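You operate a simulated robot arm through the tools that you are given. There is no shell and no other tool. Be economical: measure what you need, move in short steps, check, and stop when the job is done.

You run a simulated two-armed robot. Do the job below in one go: nothing can be reset, and whatever is moved stays where it is left.

JOB
Fill the tray's two cups about to the line from the apple bottle.
Fine: lay its cap on the long table meanwhile; screw it on again and put the bottle back. Set down upright: what you pick out.

Only the result counts: the job must be done as asked and must still hold three seconds after the hand-in. Knocking over, shifting, dropping, spilling or breaking anything else fails it. Lids that push on must go on centred and level and be pressed home; caps that screw on are set level and turned clockwise until they are tight.

ROBOT AND FRAMES
Two 7-joint arms with two-finger parallel grippers on one trunk, on a base that drives. Base frame: it is fixed to the floor where the robot stands at the start and does not move with it; the origin is under the middle of the robot, x ahead of it, y to its left, z up; the surface under the hand at the start is at about z = 820. Units: mm, degrees, N and s.
The left shoulder is at the start at [70, 163, 1170], the right one opposite. With the tool pointing down near the work surface each hand reaches from about 380 to 880 mm from the robot's upright axis, wherever it stands, measured 20 degrees to its own side. Places, roughly: top of the long table [700, 0, 800]. Payload 3.43 kg a hand.
The tool frame of a hand sits at the grasp point between the pads (the TCP): z along the fingers, y along the line on which they close. The tips reach 34 mm beyond it. The gripper opens to 128 mm. The fingers are 24 mm wide and 12 mm thick; the gripper's body (48 by 130 mm) begins 96 mm behind the TCP.
Orientation is told as [roll, pitch, yaw] about the base's x, y, z axes, in that order, counted from this pose: with the fingers straight down and closing along the base's y, the tool's x points along the base's -x, its y along +y and its z along -z.

CONTROLS
- The arms move only by the tool apply_moves. It takes "left_plan", "right_plan" or both (then of equal length, played together; a hand with none holds still); each is a list of rows, each a list of 7 numbers: the turn, a rotation vector about the base's x, y, z in degrees, then the shift along the base's x, y, z in mm, then the opening, from 0 (shut) to 1 (fully open). In form: [[wx, wy, wz, x, y, z, hand], ...]. A call has 1 to 8 rows; each row is the pose to reach, as a shift and turn from the pose commanded when the call began. Each row takes 0.2 s and may step no farther than 50 mm and 8.6 degrees from the row before; otherwise, or with a gripper value out of range, the whole call is refused. A pose out of reach is approached as far as the arm can. The call stops where the force on the tool passes 40 N (or 10 N more than at its start, if that is more) or the arm is blocked; 0.2 s more then pass. Each finger travels about 153 mm/s and halts on what it meets, pressing with about 27 N; the grip force reading is that of the motor and also rises with nothing between the fingers. The clock runs only during rows and for 0.2 s after the last one: add rows that repeat a pose to give the fingers time. The reply holds the time, the measured pose of the TCP, the force on the tool along the base axes, the opening and the grip force, in the units named above and with some noise, with the torque about the TCP (base axes, N m) and any sound that the robot's microphone picked up.
- Cameras (640 x 400 px; columns grow to the right, rows downward): "scene" is now at [147.5, -17.9, 1391.2]; the picture's right is [-0.20, -0.98, -0.00], its down [-0.60, 0.12, -0.79] and it looks along [0.77, -0.16, -0.62] (base axes); focal length 214 px, centre (320, 200). "left" rides on the left gripper at [76, 11, -160] in its tool frame; the picture's right is [-0.15, 0.99, 0.00], its down [-0.88, -0.13, -0.46] and it looks along [-0.45, -0.07, 0.89] (tool axes); focal length 234 px, centre (320, 200). "right" rides on the right gripper at [76, -11, -160] in its tool frame; the picture's right is [0.15, 0.99, 0.00], its down [-0.88, 0.13, -0.46] and it looks along [-0.45, 0.07, 0.89] (tool axes); focal length 234 px, centre (320, 200). There is no depth. A picture from a camera that has moved, and an enlarged one, comes with that camera's place and axes in the base frame and with its lens. The place of the scene camera against the robot may be out by one fixed shift of up to 18 mm in any direction.
- get_image(camera): a new picture of that camera. The clock stands still meanwhile.
- lift_body(by): slides the trunk up (or, below 0, down) by that many mm; the arms and the scene camera ride with it, the base frame stays. It gives what a move gives, with no picture.
- steer(legs): drives the robot by 1 to 6 legs, each [ahead, left, turn to the left] in mm, mm and degrees, along the robot's own axes; the way and the turn of a leg run together, so that a leg with both is an arc; at most 1500 mm and 180 degrees a leg. The arms and the cameras ride along, it lands a little off, and it stops where it bumps. It gives what a move gives.
- head_to(pan, tilt): turns the head with the scene camera to pan (to the left, within 86 degrees either way) and tilt (down, from -29 to 69), counted from straight ahead of the robot. It gives what a move gives.
- zoom(camera, box): a new picture of the part [left, top, right, bottom] of that camera's present view, enlarged. The clock stands still meanwhile.
- sign_off(): hands the job in; it is judged then, once.

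Work in short steps. Places have to be worked out from the pictures, the camera data and where the tool is seen: move nearer, look again, correct. Check each grasp and each placing, and mend what went wrong. You have 120 turns and 100 pictures in all, those below and enlarged ones among them. Open the grippers and draw the arms clear of the work before you hand the job in, unless the task says otherwise; then end with one line.

The tools are called after "Request:" as name(argument=value, ...) on one line, values as JSON. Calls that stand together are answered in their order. apply_moves: Moves the arms, as the interface text tells. Its arguments: {"type":"object","properties":{"left_plan":{"type":"array","items":{"type":"array","items":{"type":"number"}}},"right_plan":{"type":"array","items":{"type":"array","items":{"type":"number"}}}},"required":[]} The other tools are called the same way: lift_body (by) slides the trunk up or down; steer (legs) drives the base; head_to (pan, tilt) turns the head that bears the scene camera; get_image (camera) takes a picture; zoom (camera, box) takes an enlarged picture of a part of a camera's view; sign_off () hands the job in.

At the start:

```text
clock: 0.0
left_eef_pos: [520.3, 24.1, 1219.8]
left_orientation: [0.0, 0.0, 0.1]
left_ft_force: [0.1, -0.1, -0.1]
left_torque: [0.03, 0.0, -0.01]
left_opening: 127.9
left_grasp_force: 0.1
right_eef_pos: [509.2, -480.8, 1258.5]
right_orientation: [0.0, 0.0, 0.0]
right_ft_force: [-0.1, -0.1, -0.5]
right_torque: [-0.01, 0.0, -0.01]
right_opening: 128.2
right_grasp_force: 0.1
trunk travel left (down, up): [-650.0, 290.0]
robot x, y, heading: [0.7, -0.4, -0.0]
head pan, tilt: [-11.5, 38.1]
```

scene: 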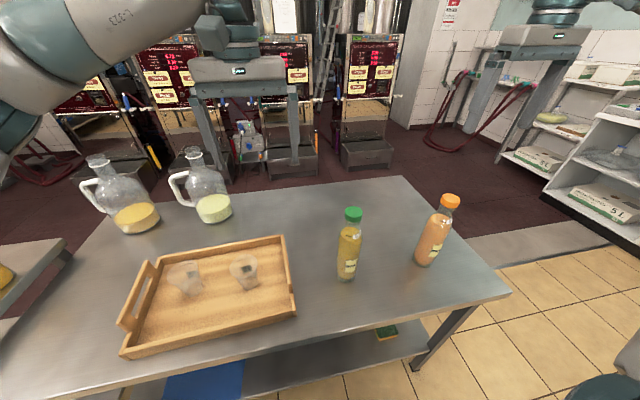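
right: 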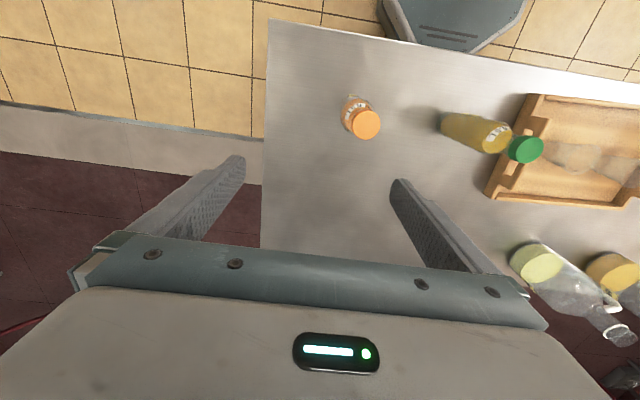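
left: 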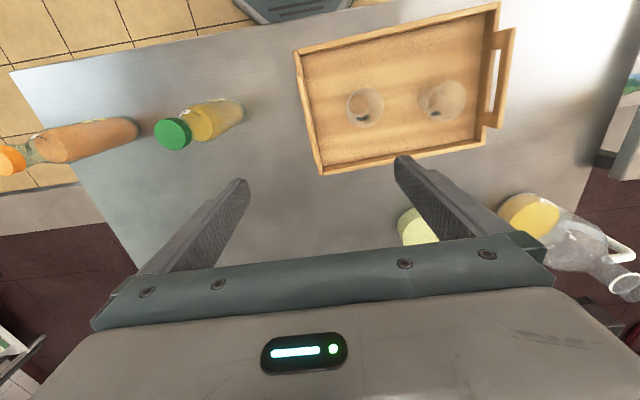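

I'll look closely at the two bottles and the cups to read labels and lines.

Request:
zoom(camera="scene", box=[310, 180, 470, 290])

Request:
zoom(camera="scene", box=[110, 220, 310, 350])

Request:
zoom(camera="left", box=[300, 40, 520, 180])

```text
3.64 times, centred on (390, 235) of scene
camera zoom: at [147.5, -17.9, 1391.2], right [-0.2, -0.98, 0.0], down [-0.6, 0.12, -0.79], along [0.77, -0.16, -0.62], focal length 780 px, centre (66, 73)
```

zoom: 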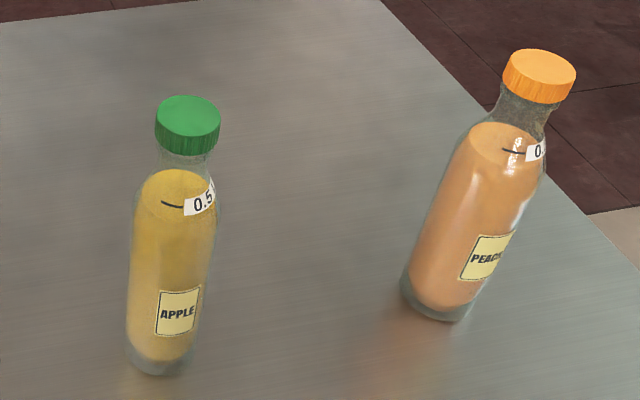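

```text
3.08 times, centred on (210, 285) of scene
camera zoom: at [147.5, -17.9, 1391.2], right [-0.2, -0.98, 0.0], down [-0.6, 0.12, -0.79], along [0.77, -0.16, -0.62], focal length 660 px, centre (658, -62)
```

zoom: 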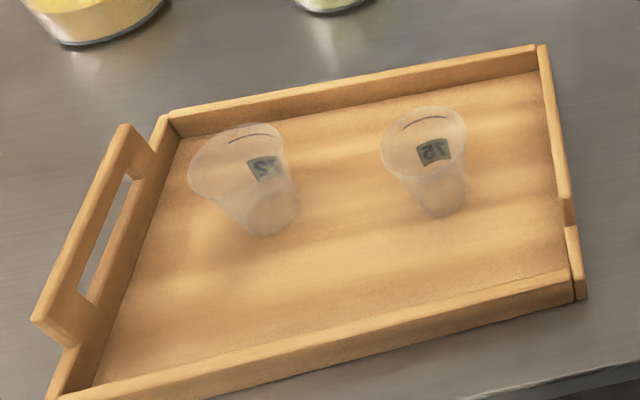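

```text
2.86 times, centred on (410, 110) of left
camera zoom: at [444.7, 36.2, 1381.1], right [0.15, 0.99, 0.0], down [0.88, -0.13, 0.46], along [0.45, -0.07, -0.89], focal length 669 px, centre (63, 457)
```

zoom: 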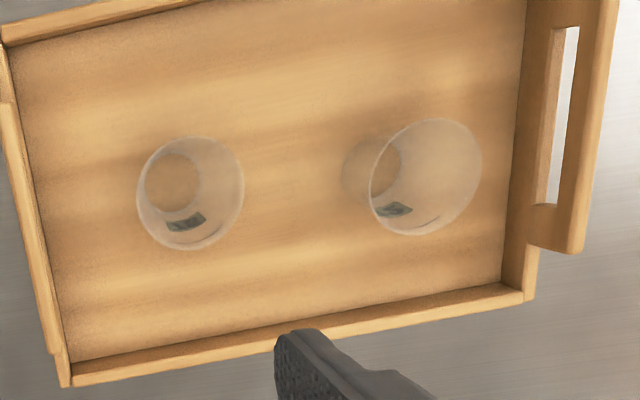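

APPLE is the green-capped bottle at about [476,-165]; cups at about [503,110] and [516,262]. I back the base 150 mm so that a low side grasp has room, then look again.

Request:
steer(legs=[[-150, 0, 0]])

Request:
head_to(pan=-8, tilt=42)

Request:
get_image(camera="scene")

Request:
get_image(camera="left")

Request:
get_image(camera="right")

```text
clock: 1.4
left_eef_pos: [371.0, 23.7, 1219.3]
left_orientation: [0.0, 0.1, 0.0]
left_ft_force: [0.1, 0.6, -0.4]
left_torque: [0.02, 0.02, 0.02]
left_opening: 128.3
left_grasp_force: 0.0
right_eef_pos: [355.6, -481.3, 1256.6]
right_orientation: [0.0, 0.1, -0.1]
right_ft_force: [-0.1, -0.3, -0.4]
right_torque: [-0.02, 0.01, -0.03]
right_opening: 128.0
right_grasp_force: 0.0
trunk travel left (down, up): [-650.0, 290.0]
robot x, y, heading: [-150.5, -1.8, 0.2]
head pan, tilt: [-11.5, 38.1]
```

```text
clock: 2.0
left_eef_pos: [368.7, 22.5, 1220.9]
left_orientation: [0.1, 0.0, 0.0]
left_ft_force: [0.6, 0.0, -0.2]
left_torque: [0.0, -0.02, -0.02]
left_opening: 127.9
left_grasp_force: 0.0
right_eef_pos: [355.4, -481.9, 1259.0]
right_orientation: [0.1, 0.0, -0.1]
right_ft_force: [0.0, -0.1, 0.5]
right_torque: [0.01, 0.0, -0.02]
right_opening: 127.9
right_grasp_force: 0.1
trunk travel left (down, up): [-650.0, 290.0]
robot x, y, heading: [-151.8, -0.9, 0.1]
head pan, tilt: [-8.0, 42.0]
```

```text
93 pictures are left
camera scene: at [-6.5, -12.4, 1385.5], right [-0.14, -0.99, 0.0], down [-0.66, 0.09, -0.74], along [0.74, -0.1, -0.67], focal length 214 px, centre (320, 200)
```

scene: 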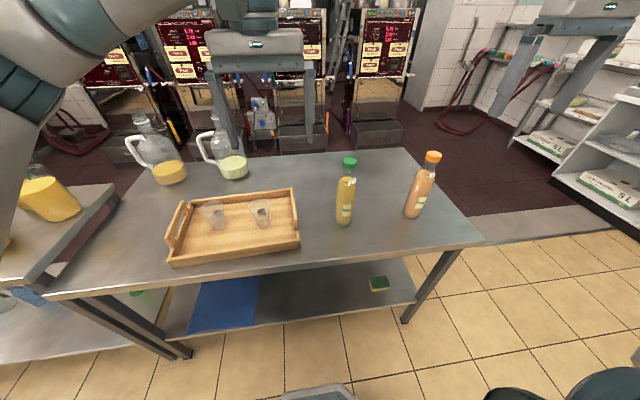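

```text
92 pictures are left
camera left: at [292.6, 35.8, 1381.2], right [0.15, 0.99, 0.0], down [0.88, -0.13, 0.46], along [0.45, -0.07, -0.89], focal length 234 px, centre (320, 200)
```

left: 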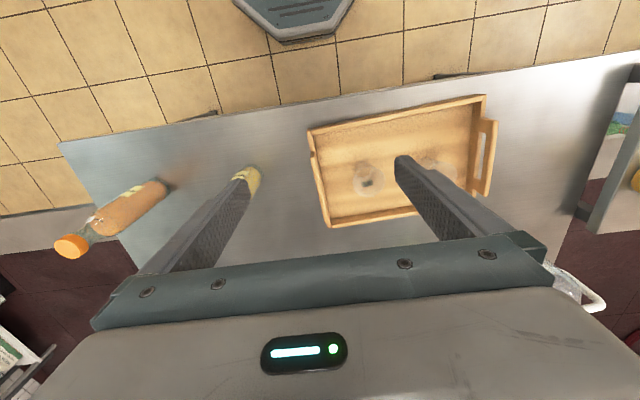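

```text
91 pictures are left
camera right: at [280.2, -492.3, 1417.5], right [-0.14, 0.99, 0.0], down [0.88, 0.13, 0.46], along [0.45, 0.07, -0.89], focal length 234 px, centre (320, 200)
```

right: 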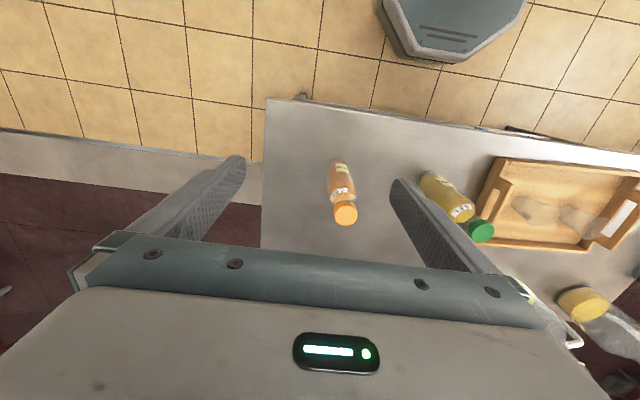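

Bottle triangulates to about (475,-166), cap top near z 1070. I turn the left hand to a forward, 30°-down, yaw −35° pose near there, then look.

Request:
apply_moves(left_plan=[[-2.29, -7.25, -3.96, 6, 2, -5, 1], [-4.57, -14.5, -7.92, 12, 5, -10, 1], [-6.86, -21.75, -11.88, 19, 8, -15, 1], [-9.15, -29.0, -15.85, 25, 10, -20, 1], [-11.43, -36.25, -19.8, 32, 13, -25, 1], [-13.7, -43.5, -23.77, 38, 15, -30, 1], [-16.0, -50.75, -27.7, 45, 18, -35, 1], [-18.28, -58.0, -31.68, 51, 20, -40, 1]])

Request:
get_image(camera="left")

Request:
get_image(camera="scene")

```text
clock: 3.8
left_eef_pos: [420.8, 44.2, 1180.6]
left_orientation: [0.0, -60.0, -35.2]
left_ft_force: [0.4, -0.2, 0.0]
left_torque: [-0.03, 0.04, 0.02]
left_opening: 128.2
left_grasp_force: 0.2
right_eef_pos: [355.5, -480.9, 1258.6]
right_orientation: [-0.1, 0.0, -0.1]
right_ft_force: [-0.1, -0.4, 0.6]
right_torque: [-0.02, -0.02, 0.0]
right_opening: 128.1
right_grasp_force: 0.0
trunk travel left (down, up): [-650.0, 290.0]
robot x, y, heading: [-154.4, 1.4, 0.0]
head pan, tilt: [-8.0, 42.0]
```

```text
90 pictures are left
camera left: at [282.4, 155.6, 1195.9], right [0.63, 0.77, 0.13], down [-0.04, -0.13, 0.99], along [0.78, -0.63, -0.05], focal length 234 px, centre (320, 200)
```

left: 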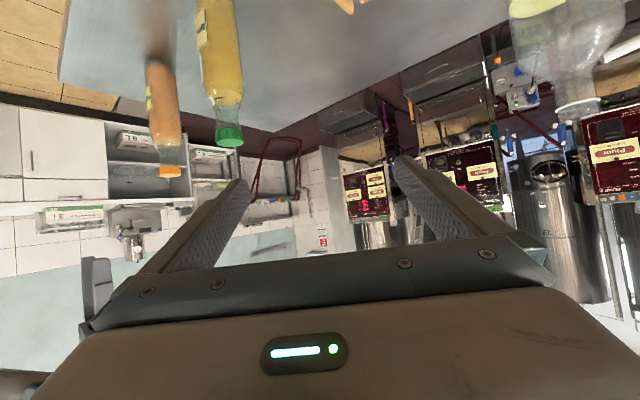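

```text
89 pictures are left
camera scene: at [-5.5, -11.1, 1385.4], right [-0.14, -0.99, 0.0], down [-0.66, 0.09, -0.74], along [0.74, -0.1, -0.67], focal length 214 px, centre (320, 200)
```

scene: 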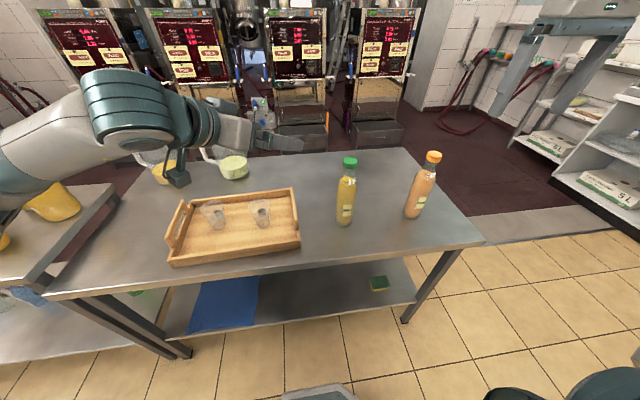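

Cap top at about (478,-166,1071). I move the left hand above the bottle, then check before descending.

Request:
apply_moves(left_plan=[[0, 0, 0, 11, -42, -5, 1], [0, 0, 0, 22, -84, -10, 1], [0, 0, 0, 34, -126, -15, 1], [0, 0, 0, 45, -168, -20, 1], [0, 0, 0, 57, -210, -20, 1]])

Request:
get_image(camera="left")

Request:
zoom(camera="scene", box=[240, 100, 460, 240])

```text
clock: 5.0
left_eef_pos: [480.3, -167.4, 1160.0]
left_orientation: [0.0, -59.9, -35.0]
left_ft_force: [0.3, 0.0, -0.7]
left_torque: [0.0, -0.04, 0.0]
left_opening: 128.1
left_grasp_force: 0.0
right_eef_pos: [356.5, -484.0, 1257.7]
right_orientation: [0.2, -0.1, -0.1]
right_ft_force: [0.2, -0.1, -0.2]
right_torque: [-0.01, 0.0, 0.02]
right_opening: 127.9
right_grasp_force: 0.0
trunk travel left (down, up): [-650.0, 290.0]
robot x, y, heading: [-149.8, -0.8, -0.1]
head pan, tilt: [-8.0, 42.0]
```

```text
88 pictures are left
camera left: at [340.6, -56.3, 1175.6], right [0.63, 0.77, 0.13], down [-0.04, -0.13, 0.99], along [0.78, -0.63, -0.06], focal length 234 px, centre (320, 200)
```

left: 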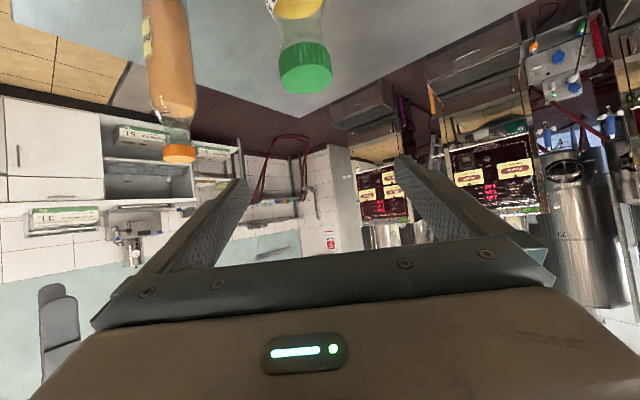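

```text
2.86 times, centred on (350, 170) of scene
camera zoom: at [-5.9, -14.4, 1385.3], right [-0.14, -0.99, 0.0], down [-0.66, 0.1, -0.74], along [0.74, -0.1, -0.67], focal length 613 px, centre (234, 286)
```

zoom: 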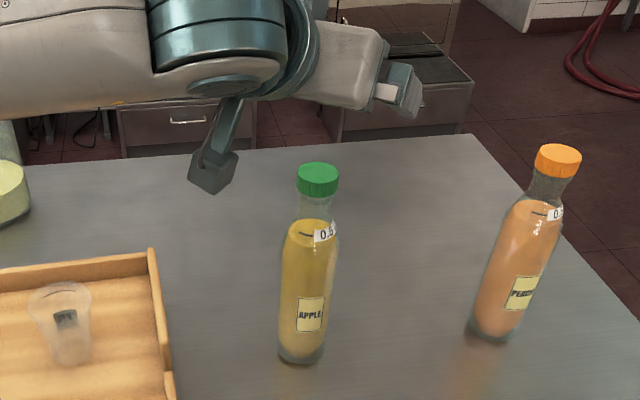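

Alignment is within ~2 mm. I lower the left hand to the bottle's body at z≈930.

Request:
apply_moves(left_plan=[[0, 0, 0, 0, -1, -46, 1], [0, 0, 0, 0, -1, -92, 1], [0, 0, 0, 0, -1, -138, 1], [0, 0, 0, 0, -1, -184, 1], [0, 0, 0, 0, -1, -230, 1]])

Request:
get_image(camera="left")

Request:
zoom(camera="scene", box=[240, 100, 460, 240])

```text
clock: 6.2
left_eef_pos: [478.6, -164.3, 929.3]
left_orientation: [-0.1, -59.8, -34.9]
left_ft_force: [0.3, -0.2, -0.2]
left_torque: [0.02, 0.01, -0.03]
left_opening: 128.1
left_grasp_force: 0.1
right_eef_pos: [356.5, -481.4, 1257.6]
right_orientation: [0.0, 0.1, -0.1]
right_ft_force: [-0.2, -0.4, -0.1]
right_torque: [0.01, 0.03, 0.01]
right_opening: 128.1
right_grasp_force: 0.1
trunk travel left (down, up): [-650.0, 290.0]
robot x, y, heading: [-152.0, 0.8, -0.0]
head pan, tilt: [-8.0, 42.0]
```

```text
86 pictures are left
camera left: at [340.6, -54.3, 944.4], right [0.63, 0.77, 0.13], down [-0.04, -0.13, 0.99], along [0.78, -0.63, -0.06], focal length 234 px, centre (320, 200)
```

left: 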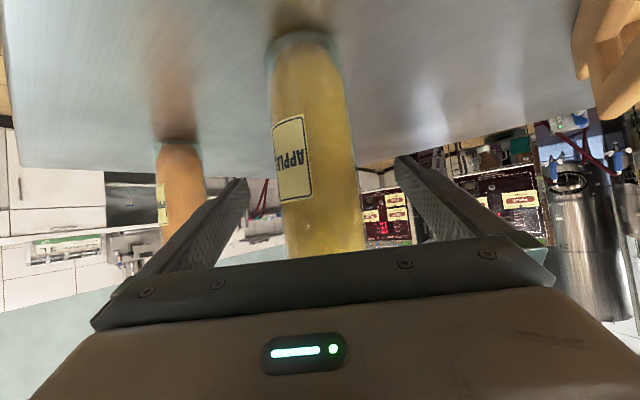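

```text
2.86 times, centred on (350, 170) of scene
camera zoom: at [-5.2, -12.0, 1385.4], right [-0.14, -0.99, 0.0], down [-0.66, 0.09, -0.74], along [0.74, -0.1, -0.67], focal length 613 px, centre (234, 286)
```

zoom: 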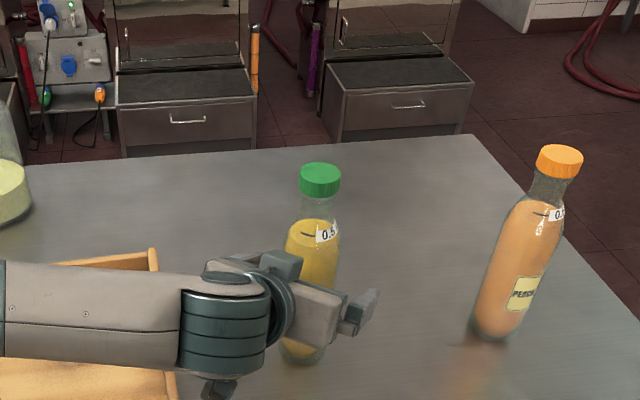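

Bottle sits centred between the fingers. I close the left hand on it.

Request:
apply_moves(left_plan=[[0, 0, 0, 0, 0, 0, 0.55], [0, 0, 0, 0, 0, 0, 0.3], [0, 0, 0, 0, 0, 0, 0.3], [0, 0, 0, 0, 0, 0, 0.3]])

Request:
get_image(camera="left")

```text
clock: 7.2
left_eef_pos: [478.6, -165.5, 929.9]
left_orientation: [-0.1, -59.9, -34.9]
left_ft_force: [-1.3, 0.3, -0.3]
left_torque: [-0.06, 0.01, -0.02]
left_opening: 61.0
left_grasp_force: 27.5
right_eef_pos: [356.3, -480.9, 1257.5]
right_orientation: [0.0, 0.0, -0.1]
right_ft_force: [0.1, 0.3, -0.7]
right_torque: [0.03, -0.05, 0.0]
right_opening: 128.0
right_grasp_force: 0.1
trunk travel left (down, up): [-650.0, 290.0]
robot x, y, heading: [-148.9, -2.6, -0.0]
head pan, tilt: [-8.0, 42.0]
```

```text
84 pictures are left
camera left: at [340.2, -54.6, 944.8], right [0.63, 0.77, 0.13], down [-0.04, -0.13, 0.99], along [0.78, -0.63, -0.06], focal length 234 px, centre (320, 200)
```

left: 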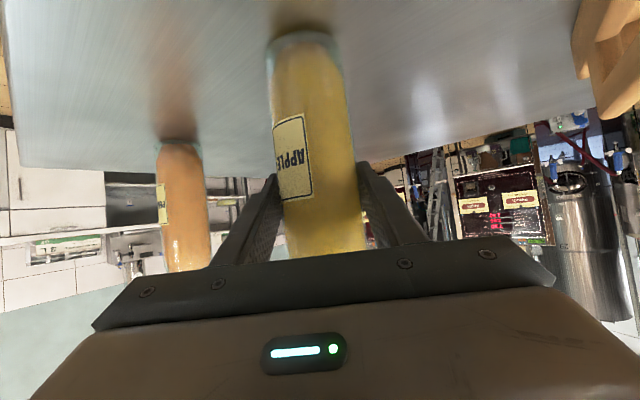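

Grip is firm at 61 mm. Now I bring the right hand above the cap, tool down, wound back −68° for unscrewing.

Request:
apply_moves(right_plan=[[0, 0, -8.5, 15.3, 39.4, -9, 0.6], [0, 0, -17, 30.7, 78.8, -19, 0.6], [0, 0, -25.5, 46, 118, -29, 0.6], [0, 0, -34, 61.4, 157.5, -38, 0.6], [0, 0, -42.5, 76.7, 197, -48, 0.6], [0, 0, -51, 92, 236, -58, 0.6], [0, 0, -59.5, 107.4, 275.6, -67, 0.6], [0, 0, -68, 122.7, 315, -77, 0.6]])

Request:
get_image(camera="right")

Request:
get_image(camera="scene")

```text
clock: 9.0
left_eef_pos: [478.7, -164.6, 928.7]
left_orientation: [-0.2, -59.9, -34.7]
left_ft_force: [-0.4, -0.8, -0.2]
left_torque: [0.01, 0.0, 0.01]
left_opening: 61.0
left_grasp_force: 26.8
right_eef_pos: [479.0, -162.0, 1180.8]
right_orientation: [-0.2, -0.1, -68.3]
right_ft_force: [0.1, -0.3, -0.3]
right_torque: [-0.05, 0.0, -0.01]
right_opening: 76.7
right_grasp_force: 0.1
trunk travel left (down, up): [-650.0, 290.0]
robot x, y, heading: [-154.0, -0.7, -0.1]
head pan, tilt: [-8.0, 42.0]
```

```text
83 pictures are left
camera right: at [440.9, -96.2, 1339.9], right [0.86, 0.5, 0.0], down [0.45, -0.77, 0.46], along [0.23, -0.39, -0.89], focal length 234 px, centre (320, 200)
```

right: 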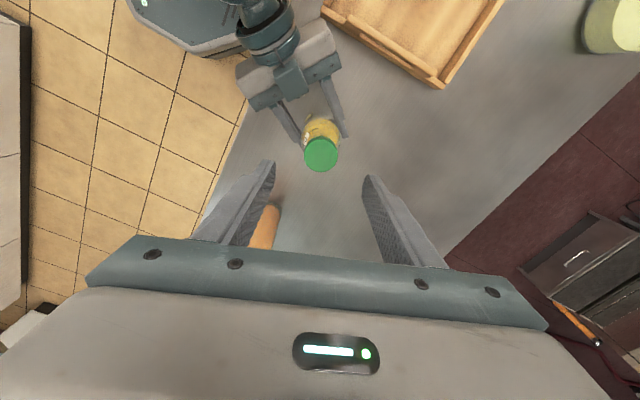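

```text
82 pictures are left
camera scene: at [-4.6, -10.7, 1385.3], right [-0.14, -0.99, 0.0], down [-0.66, 0.09, -0.74], along [0.73, -0.11, -0.67], focal length 214 px, centre (320, 200)
```

scene: 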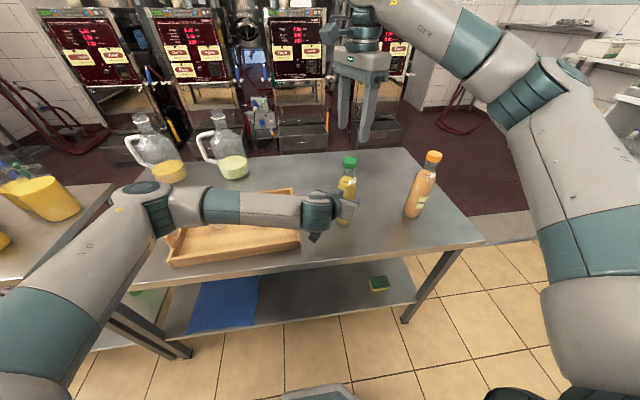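

Cap is offset by about (+2,+1) mm from the right TCP. I descend with that correction so that the tips wrap the cap (TCP z≈1088).

Request:
apply_moves(right_plan=[[0, 0, 0, 1, 0.5, -35, 0.6], [0, 0, 0, 2, 1, -65, 0.6], [0, 0, 0, 2, 1, -92, 0.6]])

Request:
get_image(camera="right")

Request:
zoom(camera="scene", box=[300, 110, 400, 210])

```text
clock: 9.8
left_eef_pos: [479.4, -165.2, 929.8]
left_orientation: [-0.1, -59.8, -34.9]
left_ft_force: [0.4, -1.0, 0.3]
left_torque: [-0.2, -0.07, -0.02]
left_opening: 60.7
left_grasp_force: 27.4
right_eef_pos: [481.3, -162.9, 1089.5]
right_orientation: [-0.1, 0.2, -68.2]
right_ft_force: [-0.1, 0.7, 0.5]
right_torque: [-0.01, -0.01, 0.0]
right_opening: 76.8
right_grasp_force: 0.0
trunk travel left (down, up): [-650.0, 290.0]
robot x, y, heading: [-156.4, 2.4, 0.1]
head pan, tilt: [-8.0, 42.0]
```

```text
81 pictures are left
camera right: at [443.5, -97.6, 1247.8], right [0.86, 0.5, 0.0], down [0.45, -0.77, 0.45], along [0.23, -0.39, -0.89], focal length 234 px, centre (320, 200)
```

right: 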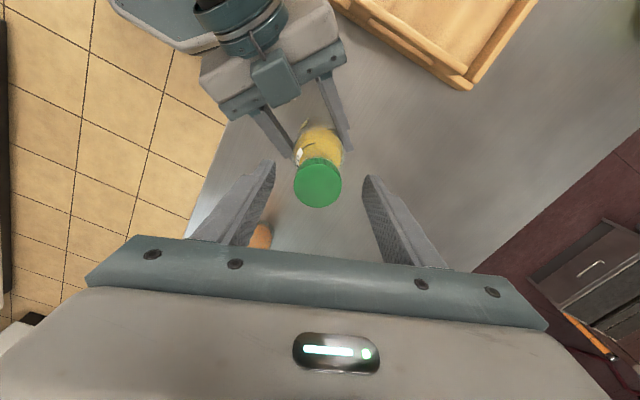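

```text
4.00 times, centred on (350, 160) of scene
camera zoom: at [-5.1, -12.4, 1385.4], right [-0.14, -0.99, 0.0], down [-0.66, 0.09, -0.74], along [0.74, -0.1, -0.67], focal length 858 px, centre (200, 360)
```

zoom: 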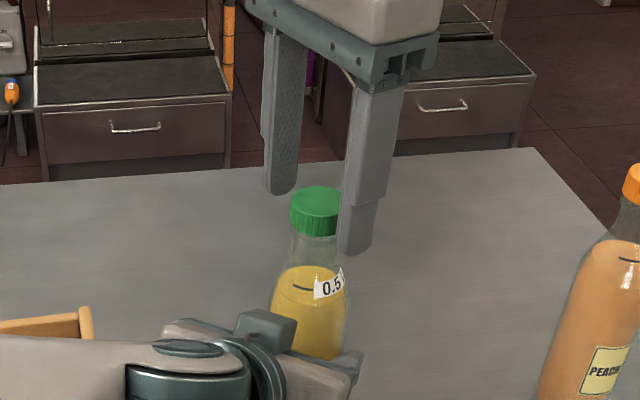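

Cap is centred and tips at about z 1055, 16 mm below the cap top. I drop 2 mm and close gently.

Request:
apply_moves(right_plan=[[0, 0, 0, 0, -0.5, -2, 0.6], [0, 0, 0, 0, -0.5, -2, 0.35], [0, 0, 0, 0, -0.5, -2, 0.15], [0, 0, 0, 0, -0.5, -2, 0.15], [0, 0, 0, 0, -0.5, -2, 0.15]])

Request:
zoom(camera="scene", box=[300, 110, 400, 210])

```text
clock: 11.0
left_eef_pos: [479.9, -164.9, 929.9]
left_orientation: [-0.2, -59.9, -34.9]
left_ft_force: [2.9, -0.8, 0.3]
left_torque: [-0.34, 0.27, -0.13]
left_opening: 60.6
left_grasp_force: 27.8
right_eef_pos: [480.1, -166.2, 1086.5]
right_orientation: [0.0, 0.0, -68.1]
right_ft_force: [-3.4, -1.1, -0.5]
right_torque: [-0.04, 0.04, 0.12]
right_opening: 37.9
right_grasp_force: 27.3
trunk travel left (down, up): [-650.0, 290.0]
robot x, y, heading: [-152.5, 0.3, -0.3]
head pan, tilt: [-8.0, 42.0]
```

```text
4.00 times, centred on (350, 160) of scene
camera zoom: at [-5.3, -12.5, 1385.3], right [-0.14, -0.99, 0.0], down [-0.66, 0.09, -0.74], along [0.74, -0.1, -0.67], focal length 858 px, centre (200, 360)
```

zoom: 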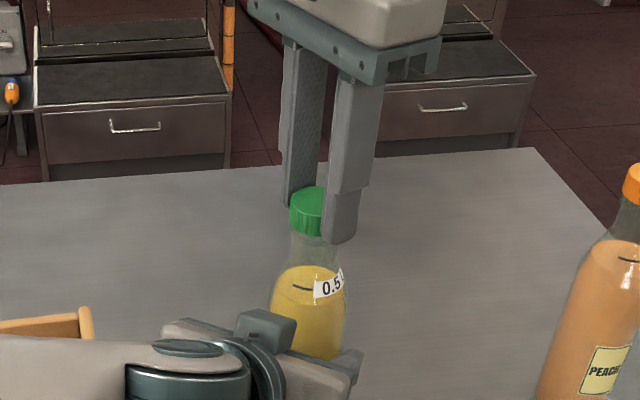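

Cap gripped (38 mm). I turn counter-clockwise 68° with a tiny rise.

Request:
apply_moves(right_plan=[[0, 0, 8.5, 0, 0, 0.1, 0.15], [0, 0, 17, 0, 0, 0.2, 0.15], [0, 0, 25.5, 0, 0, 0.3, 0.15], [0, 0, 34, 0, 0, 0.4, 0.15], [0, 0, 42.5, 0, 0, 0.5, 0.15], [0, 0, 51, 0, 0, 0.6, 0.15], [0, 0, 59.5, 0, 0, 0.7, 0.15], [0, 0, 68, 0, 0, 0.8, 0.15]])

```text
clock: 12.8
left_eef_pos: [479.8, -165.4, 929.7]
left_orientation: [0.0, -60.0, -35.0]
left_ft_force: [9.1, 2.8, 0.4]
left_torque: [-0.59, 0.61, -0.02]
left_opening: 60.7
left_grasp_force: 26.9
right_eef_pos: [481.2, -166.4, 1087.8]
right_orientation: [0.0, 0.0, 0.0]
right_ft_force: [-7.4, -3.4, -0.9]
right_torque: [-0.1, 0.33, -0.02]
right_opening: 37.3
right_grasp_force: 26.4
trunk travel left (down, up): [-650.0, 290.0]
robot x, y, heading: [-149.6, -6.3, -0.1]
head pan, tilt: [-8.0, 42.0]
```

Turning works; a small lateral load (7 N) built up, so I relax −1.5 mm in x while turning another 68°.

Request:
apply_moves(right_plan=[[0, 0, 8.5, -0.5, -0.2, 0.1, 0.15], [0, 0, 17, -1, -0.4, 0.2, 0.15], [0, 0, 25.5, -1.5, -0.7, 0.3, 0.15], [0, 0, 34, -1.5, -0.7, 0.4, 0.15], [0, 0, 42.5, -1.5, -0.7, 0.5, 0.15], [0, 0, 51, -1.5, -0.7, 0.6, 0.15], [0, 0, 59.5, -1.5, -0.7, 0.7, 0.15], [0, 0, 68, -1.5, -0.7, 0.8, 0.15]])

Request:
get_image(camera="right")

```text
clock: 14.6
left_eef_pos: [477.5, -167.3, 930.0]
left_orientation: [-0.2, -59.8, -35.2]
left_ft_force: [-13.8, -2.5, 7.3]
left_torque: [0.58, -1.11, 0.24]
left_opening: 60.9
left_grasp_force: 27.2
right_eef_pos: [450.8, -153.1, 1093.2]
right_orientation: [0.1, 0.1, 60.7]
right_ft_force: [14.3, 2.1, -15.0]
right_torque: [-0.02, -0.74, 0.04]
right_opening: 36.4
right_grasp_force: 26.6
right hand out of reach, approached as far as the arm can: row 7, 8
trunk travel left (down, up): [-650.0, 290.0]
robot x, y, heading: [-152.4, -1.3, -0.0]
head pan, tilt: [-8.0, 42.0]
```

```text
78 pictures are left
camera right: at [423.7, -224.3, 1251.6], right [-0.93, 0.36, 0.0], down [0.32, 0.83, 0.46], along [0.16, 0.43, -0.89], focal length 234 px, centre (320, 200)
```

right: 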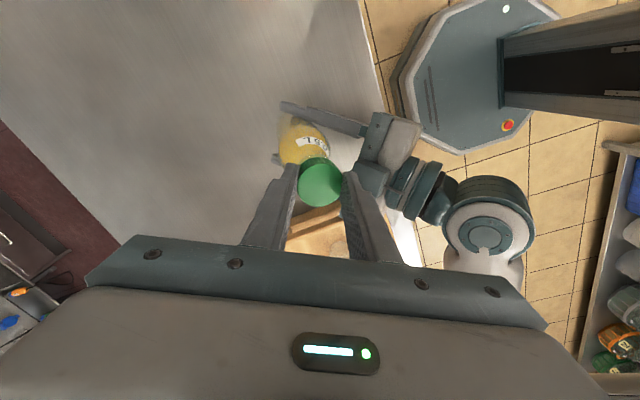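

The wrist hit a joint limit beyond ~+50° and the hand slipped back 28 mm. I check the bottle before correcting.

Request:
zoom(camera="scene", box=[290, 100, 410, 220])

Request:
get_image(camera="left")

```text
3.33 times, centred on (350, 160) of scene
camera zoom: at [-5.1, -12.4, 1385.2], right [-0.14, -0.99, 0.0], down [-0.66, 0.09, -0.74], along [0.74, -0.1, -0.67], focal length 715 px, centre (220, 333)
```

zoom: 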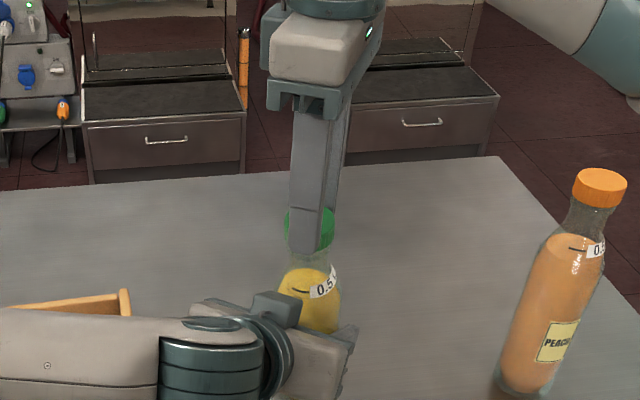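

```text
76 pictures are left
camera left: at [339.9, -55.8, 945.3], right [0.63, 0.77, 0.13], down [-0.04, -0.13, 0.99], along [0.77, -0.63, -0.05], focal length 234 px, centre (320, 200)
```

left: 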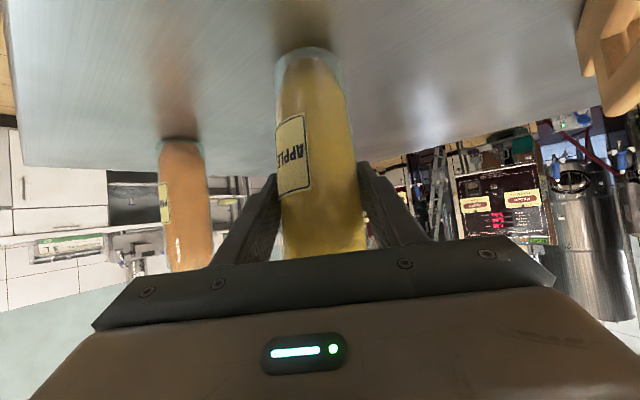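

The bottle pivoted ~10° in the left grip but remains capped and held. I push it back upright along the arc, with yaw reduced to ~45°.

Request:
apply_moves(right_plan=[[0, 0, -5, 7, -3.3, 0, 0.15], [0, 0, -10, 14, -6.6, -1, 0.15], [0, 0, -15, 21, -10, -3, 0.15], [0, 0, -15, 28.5, -13.5, -5, 0.15]])

Request:
get_image(camera="left")

Request:
zoom(camera="scene", box=[290, 100, 410, 220])

```text
clock: 15.6
left_eef_pos: [479.1, -166.0, 929.7]
left_orientation: [0.0, -59.9, -34.8]
left_ft_force: [13.2, -8.4, -8.8]
left_torque: [0.38, 0.17, 0.02]
left_opening: 60.9
left_grasp_force: 27.4
right_eef_pos: [478.0, -167.3, 1092.1]
right_orientation: [-0.2, -0.1, 45.5]
right_ft_force: [-7.3, 3.7, 24.3]
right_torque: [-0.01, 0.47, -0.03]
right_opening: 36.8
right_grasp_force: 27.2
trunk travel left (down, up): [-650.0, 290.0]
robot x, y, heading: [-155.0, 0.3, -0.4]
head pan, tilt: [-8.0, 42.0]
```

```text
75 pictures are left
camera left: at [340.7, -53.9, 945.2], right [0.62, 0.77, 0.13], down [-0.04, -0.13, 0.99], along [0.78, -0.62, -0.06], focal length 234 px, centre (320, 200)
```

left: 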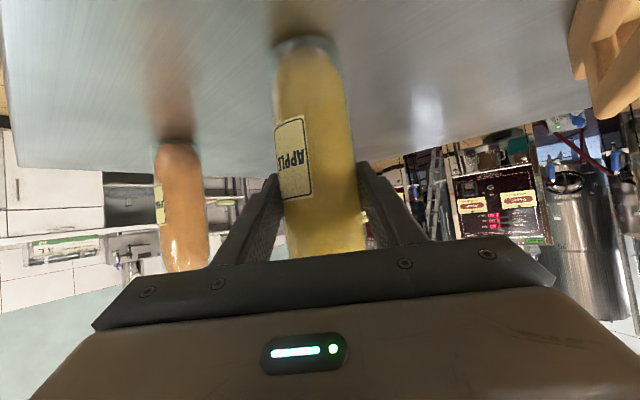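

```text
3.33 times, centred on (350, 160) of scene
camera zoom: at [-6.5, -12.4, 1385.8], right [-0.14, -0.99, 0.0], down [-0.66, 0.09, -0.74], along [0.74, -0.1, -0.67], focal length 715 px, centre (220, 333)
```

zoom: 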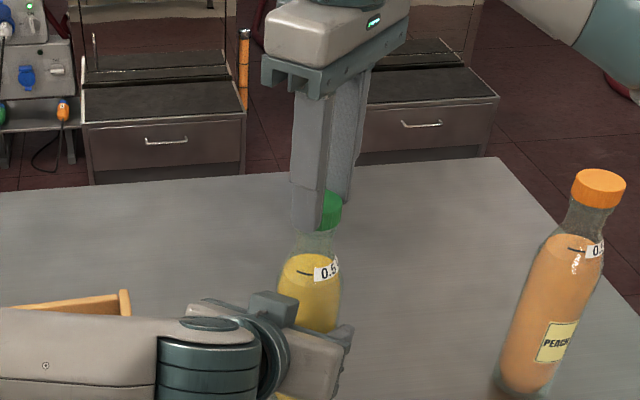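

Bottle is about upright again; there's a 24 N vertical push. I release the cap with the right hand to relax, raise slightly, and inspect.

Request:
apply_moves(right_plan=[[0, 0, 0, 0, 0, 0, 0.3], [0, 0, 0, 0, 0, 0, 0.5], [0, 0, 0, 0, 0, 0, 0.5], [0, 0, 0, 0, 0, 40, 0.5]])

Request:
zoom(camera="scene", box=[290, 120, 410, 220])

Request:
zoom(camera="left", box=[220, 0, 420, 130])

```text
clock: 16.6
left_eef_pos: [478.2, -165.1, 930.0]
left_orientation: [-0.1, -59.9, -34.9]
left_ft_force: [-1.5, 3.4, 0.8]
left_torque: [0.47, 0.27, -0.04]
left_opening: 60.9
left_grasp_force: 27.7
right_eef_pos: [479.9, -168.6, 1128.8]
right_orientation: [-0.1, 0.1, 45.5]
right_ft_force: [-0.2, -0.2, -0.7]
right_torque: [-0.02, -0.02, 0.01]
right_opening: 63.8
right_grasp_force: 0.1
trunk travel left (down, up): [-650.0, 290.0]
robot x, y, heading: [-150.1, 4.0, -0.2]
head pan, tilt: [-8.0, 42.0]
```

```text
4.00 times, centred on (350, 170) of scene
camera zoom: at [-6.4, -11.8, 1385.3], right [-0.14, -0.99, 0.0], down [-0.66, 0.09, -0.74], along [0.74, -0.1, -0.67], focal length 858 px, centre (200, 320)
```

zoom: 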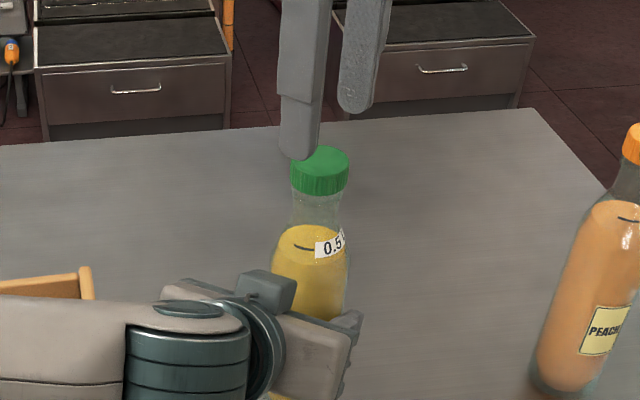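

```text
3.08 times, centred on (320, 65) of left
camera zoom: at [339.7, -54.2, 945.0], right [0.63, 0.77, 0.13], down [-0.04, -0.13, 0.99], along [0.78, -0.63, -0.06], focal length 720 px, centre (320, 615)
```

zoom: 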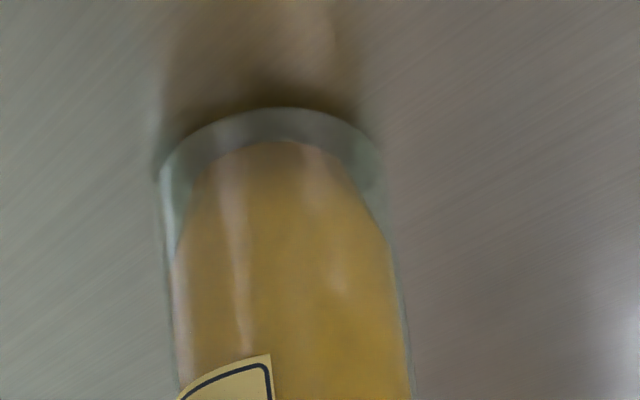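

Cap is within ~3 mm of its original place. I wind the right hand back (negative yaw has more room) in two calls.

Request:
apply_moves(right_plan=[[0, 0, -8.5, 0, 0, 5, 0.6], [0, 0, -17, 0, 0, 5, 0.6], [0, 0, -25.5, 0, 0, 5, 0.6], [0, 0, -34, 0, 0, 5, 0.6], [0, 0, -42.5, 0, 0, 5, 0.6], [0, 0, -51, 0, 0, 5, 0.6], [0, 0, -59.5, 0, 0, 5, 0.6], [0, 0, -68, 0, 0, 5, 0.6]])

Request:
apply_moves(right_plan=[[0, 0, -8.5, 0, 0, 0, 0.6], [0, 0, -17, 0, 0, 0, 0.6], [0, 0, -25.5, 0, 0, 0, 0.6], [0, 0, -34, 0, 0, 0, 0.6], [0, 0, -42.5, 0, 0, 0, 0.6], [0, 0, -51, 0, 0, 0, 0.6], [0, 0, -59.5, 0, 0, 0, 0.6], [0, 0, -68, 0, 0, 0, 0.6]])

Request:
get_image(camera="right")

```text
clock: 18.4
left_eef_pos: [478.0, -166.1, 929.7]
left_orientation: [-0.2, -59.9, -34.9]
left_ft_force: [-1.6, -0.9, 0.1]
left_torque: [0.09, 0.43, 0.04]
left_opening: 60.6
left_grasp_force: 26.7
right_eef_pos: [477.0, -167.3, 1133.9]
right_orientation: [-0.2, 0.0, -22.5]
right_ft_force: [-0.4, -0.5, 1.2]
right_torque: [0.02, 0.01, 0.03]
right_opening: 76.7
right_grasp_force: 0.1
trunk travel left (down, up): [-650.0, 290.0]
robot x, y, heading: [-147.5, 0.9, -0.1]
head pan, tilt: [-8.0, 42.0]
```

```text
clock: 20.2
left_eef_pos: [478.3, -165.2, 929.6]
left_orientation: [0.0, -60.0, -34.9]
left_ft_force: [-3.5, -0.2, -1.7]
left_torque: [0.0, 0.36, 0.05]
left_opening: 60.7
left_grasp_force: 27.2
right_eef_pos: [478.2, -166.6, 1133.5]
right_orientation: [-0.1, 0.0, -90.4]
right_ft_force: [0.6, 0.5, -0.3]
right_torque: [-0.01, 0.01, 0.02]
right_opening: 77.2
right_grasp_force: 0.1
trunk travel left (down, up): [-650.0, 290.0]
robot x, y, heading: [-149.4, 1.0, -0.2]
head pan, tilt: [-8.0, 42.0]
```

```text
71 pictures are left
camera right: at [468.7, -91.1, 1292.7], right [0.99, 0.14, 0.0], down [0.12, -0.88, 0.46], along [0.06, -0.45, -0.89], focal length 234 px, centre (320, 200)
```

right: 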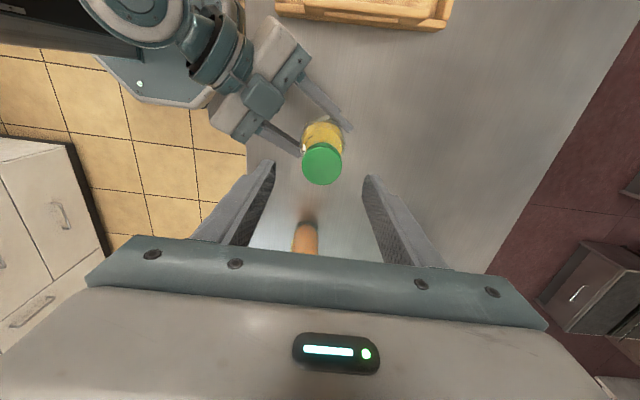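

Cap offset from TCP is about (+2,+2). I wind on to about −124°, then descend around the cap.

Request:
apply_moves(right_plan=[[0, 0, -8.5, 1, 1, 0, 0.6], [0, 0, -17, 2, 2, 0, 0.6], [0, 0, -25.5, 2, 2, 0, 0.6], [0, 0, -34, 2, 2, 0, 0.6], [0, 0, -34, 2, 2, -20, 0.6], [0, 0, -34, 2, 2, -46, 0.6]])

Request:
get_image(camera="right")

```text
clock: 21.6
left_eef_pos: [479.2, -164.6, 929.5]
left_orientation: [0.0, -59.9, -34.9]
left_ft_force: [-1.5, -1.2, -2.0]
left_torque: [-0.01, 0.21, 0.04]
left_opening: 60.8
left_grasp_force: 27.1
right_eef_pos: [480.2, -165.5, 1087.1]
right_orientation: [0.0, 0.0, -124.4]
right_ft_force: [0.0, -0.4, -0.3]
right_torque: [0.01, 0.03, -0.02]
right_opening: 77.0
right_grasp_force: 0.0
trunk travel left (down, up): [-650.0, 290.0]
robot x, y, heading: [-151.3, 1.0, -0.3]
head pan, tilt: [-8.0, 42.0]
```

```text
70 pictures are left
camera right: at [514.3, -96.9, 1246.4], right [0.9, -0.44, 0.0], down [-0.39, -0.8, 0.46], along [-0.2, -0.41, -0.89], focal length 234 px, centre (320, 200)
```

right: 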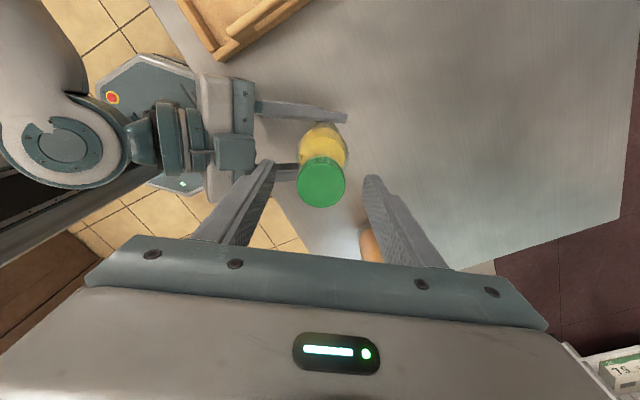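

Centred. Grip and turn counter-clockwise (first 42° in this call).

Request:
apply_moves(right_plan=[[0, 0, 0, 0, 0, 0, 0.35], [0, 0, 0, 0, 0, 0, 0.15], [0, 0, 0, 0, 0, 0, 0.15], [0, 0, 8.5, 0, 0, 0.1, 0.15], [0, 0, 17, 0, 0, 0.2, 0.15], [0, 0, 25.5, 0, 0, 0.3, 0.15], [0, 0, 34, 0, 0, 0.4, 0.15], [0, 0, 42.5, 0, 0, 0.5, 0.15]])

Request:
apply_moves(right_plan=[[0, 0, 8.5, 0, 0, 0.1, 0.15], [0, 0, 17, 0, 0, 0.2, 0.15], [0, 0, 25.5, 0, 0, 0.3, 0.15], [0, 0, 34, 0, 0, 0.4, 0.15], [0, 0, 42.5, 0, 0, 0.5, 0.15], [0, 0, 51, 0, 0, 0.6, 0.15], [0, 0, 59.5, 0, 0, 0.7, 0.15], [0, 0, 68, 0, 0, 0.8, 0.15]])

Request:
zoom(camera="scene", box=[290, 120, 410, 220])

```text
clock: 23.4
left_eef_pos: [479.4, -164.9, 930.1]
left_orientation: [-0.1, -60.0, -34.9]
left_ft_force: [-3.9, 8.6, 0.7]
left_torque: [-0.7, 0.04, 0.06]
left_opening: 60.7
left_grasp_force: 27.2
right_eef_pos: [480.5, -165.7, 1088.3]
right_orientation: [0.0, 0.0, -81.8]
right_ft_force: [1.4, -9.2, -0.7]
right_torque: [-0.76, 0.1, 0.0]
right_opening: 38.1
right_grasp_force: 26.8
trunk travel left (down, up): [-650.0, 290.0]
robot x, y, heading: [-152.2, -0.7, 0.0]
head pan, tilt: [-8.0, 42.0]
```

```text
clock: 25.2
left_eef_pos: [479.5, -164.6, 929.2]
left_orientation: [0.0, -60.0, -34.9]
left_ft_force: [1.5, 16.3, -0.3]
left_torque: [-1.25, 0.18, 0.05]
left_opening: 60.6
left_grasp_force: 27.2
right_eef_pos: [480.9, -164.6, 1089.4]
right_orientation: [-0.2, 0.0, -13.9]
right_ft_force: [-2.0, -13.2, -0.2]
right_torque: [-0.59, 0.18, 0.01]
right_opening: 38.1
right_grasp_force: 26.7
trunk travel left (down, up): [-650.0, 290.0]
robot x, y, heading: [-154.8, -1.5, -0.0]
head pan, tilt: [-8.0, 42.0]
```

```text
4.00 times, centred on (350, 170) of scene
camera zoom: at [-5.6, -12.0, 1385.4], right [-0.14, -0.99, 0.0], down [-0.66, 0.09, -0.74], along [0.74, -0.1, -0.67], focal length 858 px, centre (200, 320)
```

zoom: 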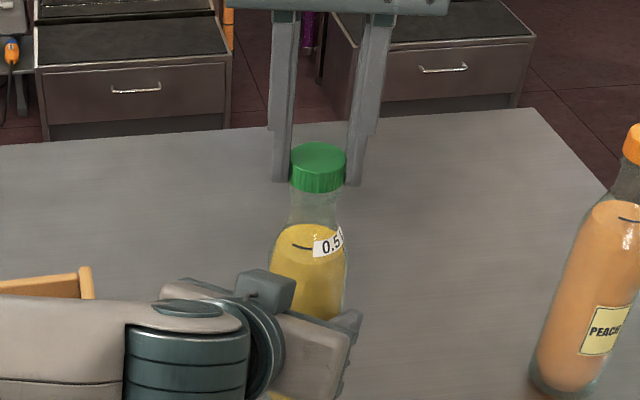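

The cap is rising. I relieve the 13 N y-load with −2 mm and turn 51° more (to about +37°).

Request:
apply_moves(right_plan=[[0, 0, 8.5, 0, -1, 0.1, 0.15], [0, 0, 17, 0, -2, 0.2, 0.15], [0, 0, 25.5, 0, -2, 0.3, 0.15], [0, 0, 34, 0, -2, 0.4, 0.15], [0, 0, 42.5, 0, -2, 0.5, 0.15], [0, 0, 51, 0, -2, 0.6, 0.15]])

```text
clock: 26.6
left_eef_pos: [479.8, -167.0, 929.5]
left_orientation: [-0.2, -59.9, -34.9]
left_ft_force: [3.9, 2.8, -0.9]
left_torque: [-0.04, 0.52, 0.07]
left_opening: 60.8
left_grasp_force: 27.4
right_eef_pos: [479.8, -165.9, 1089.6]
right_orientation: [0.0, 0.0, 37.4]
right_ft_force: [-3.6, -1.7, 0.0]
right_torque: [-0.01, 0.11, 0.0]
right_opening: 38.0
right_grasp_force: 26.9
trunk travel left (down, up): [-650.0, 290.0]
robot x, y, heading: [-150.0, -0.4, 0.0]
head pan, tilt: [-8.0, 42.0]
```

Total ~275° now. I test with a gentle 4 mm lift.

Request:
apply_moves(right_plan=[[0, 0, 0, 0, 0, 1, 0.15], [0, 0, 0, 0, 0, 2, 0.15], [0, 0, 0, 0, 0, 3, 0.15]])

Request:
zoom(camera="scene", box=[290, 120, 410, 220])

```text
clock: 27.4
left_eef_pos: [479.2, -165.8, 929.5]
left_orientation: [-0.2, -59.8, -35.0]
left_ft_force: [0.0, -0.5, 0.0]
left_torque: [0.03, 0.13, -0.01]
left_opening: 60.5
left_grasp_force: 27.1
right_eef_pos: [479.5, -167.7, 1092.3]
right_orientation: [0.0, 0.0, 37.1]
right_ft_force: [0.5, 0.3, 0.2]
right_torque: [-0.03, 0.0, 0.03]
right_opening: 38.1
right_grasp_force: 26.8
trunk travel left (down, up): [-650.0, 290.0]
robot x, y, heading: [-148.7, 0.2, -0.0]
head pan, tilt: [-8.0, 42.0]
```

```text
4.00 times, centred on (350, 170) of scene
camera zoom: at [-5.6, -12.5, 1385.4], right [-0.14, -0.99, 0.0], down [-0.66, 0.09, -0.74], along [0.74, -0.1, -0.67], focal length 858 px, centre (200, 320)
```

zoom: 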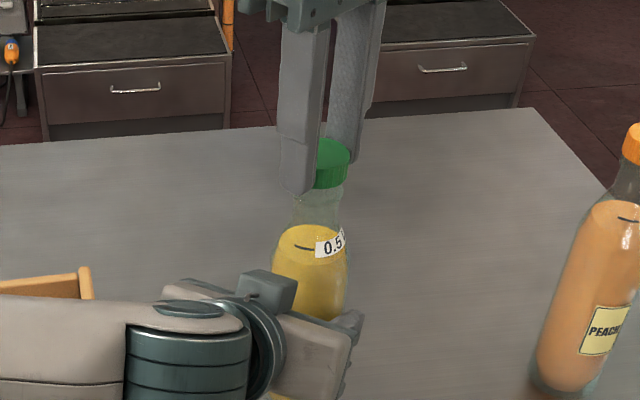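

No resisting force: the cap is off. I lift it and carry it toward a clear spot at about (570,-275), unwinding to yaw 0.

Request:
apply_moves(right_plan=[[0, 0, 0, 0, 0, 30, 0.15], [0, 0, -7.4, 0, 0, 60, 0.15], [0, 0, -14.8, 23, -27, 60, 0.15], [0, 0, -22.2, 46, -54, 60, 0.15], [0, 0, -29.6, 69, -81, 60, 0.15], [0, 0, -37.1, 91, -108, 60, 0.15], [0, 0, -37.1, 91, -108, 15, 0.15], [0, 0, -37.1, 91, -108, -30, 0.15]])

Request:
get_image(camera="scene")

Request:
get_image(camera="right")

```text
clock: 29.2
left_eef_pos: [478.9, -165.4, 929.7]
left_orientation: [0.0, -59.9, -35.0]
left_ft_force: [1.8, -0.7, -2.0]
left_torque: [0.0, -0.06, 0.0]
left_opening: 60.7
left_grasp_force: 26.6
right_eef_pos: [572.5, -275.9, 1063.8]
right_orientation: [-0.2, 0.0, 0.0]
right_ft_force: [-0.2, -1.3, -0.3]
right_torque: [0.01, 0.0, 0.01]
right_opening: 37.9
right_grasp_force: 26.4
trunk travel left (down, up): [-650.0, 290.0]
robot x, y, heading: [-149.1, -0.3, -0.1]
head pan, tilt: [-8.0, 42.0]
```

```text
67 pictures are left
camera scene: at [-5.4, -12.8, 1385.4], right [-0.14, -0.99, 0.0], down [-0.66, 0.09, -0.74], along [0.74, -0.1, -0.67], focal length 214 px, centre (320, 200)
```

scene: 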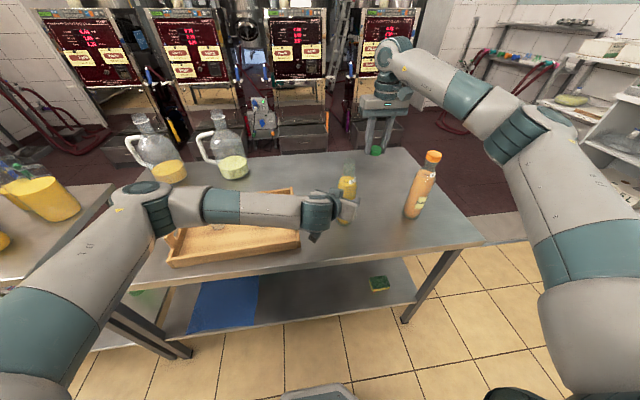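

```text
66 pictures are left
camera right: at [497.7, -286.6, 1222.7], right [-0.15, 0.99, 0.0], down [0.88, 0.13, 0.46], along [0.45, 0.07, -0.89], focal length 234 px, centre (320, 200)
```

right: 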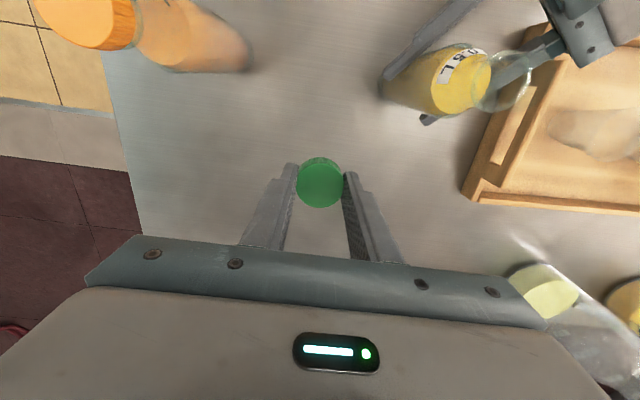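

Cap held level. I lower to about 15–20 mm above the expected touch height.

Request:
apply_moves(right_plan=[[0, 0, 0, 0, 0, -45, 0.15], [0, 0, 0, 0, 0, -90, 0.15], [0, 0, 0, 0, 0, -135, 0.15], [0, 0, 0, 0, 0, -175, 0.15], [0, 0, 0, 0, 0, -184, 0.15]])

Request:
zoom(camera="scene", box=[330, 110, 450, 210])

```text
clock: 30.4
left_eef_pos: [478.4, -164.5, 929.7]
left_orientation: [-0.2, -59.9, -34.9]
left_ft_force: [-1.2, 1.3, -0.9]
left_torque: [0.15, 0.2, -0.02]
left_opening: 60.8
left_grasp_force: 26.8
right_eef_pos: [570.2, -274.1, 877.6]
right_orientation: [0.0, -0.1, 0.1]
right_ft_force: [0.9, -0.1, 0.0]
right_torque: [0.01, -0.03, 0.02]
right_opening: 37.7
right_grasp_force: 27.3
trunk travel left (down, up): [-650.0, 290.0]
robot x, y, heading: [-151.1, 0.2, -0.1]
head pan, tilt: [-8.0, 42.0]
```

```text
4.00 times, centred on (390, 160) of scene
camera zoom: at [-5.7, -12.3, 1385.4], right [-0.14, -0.99, 0.0], down [-0.66, 0.09, -0.74], along [0.74, -0.1, -0.67], focal length 858 px, centre (40, 360)
```

zoom: 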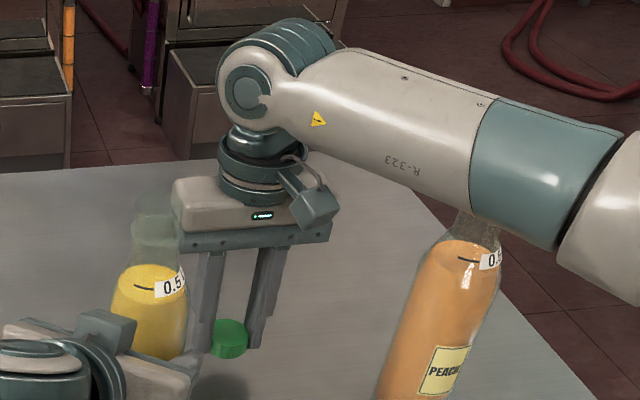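

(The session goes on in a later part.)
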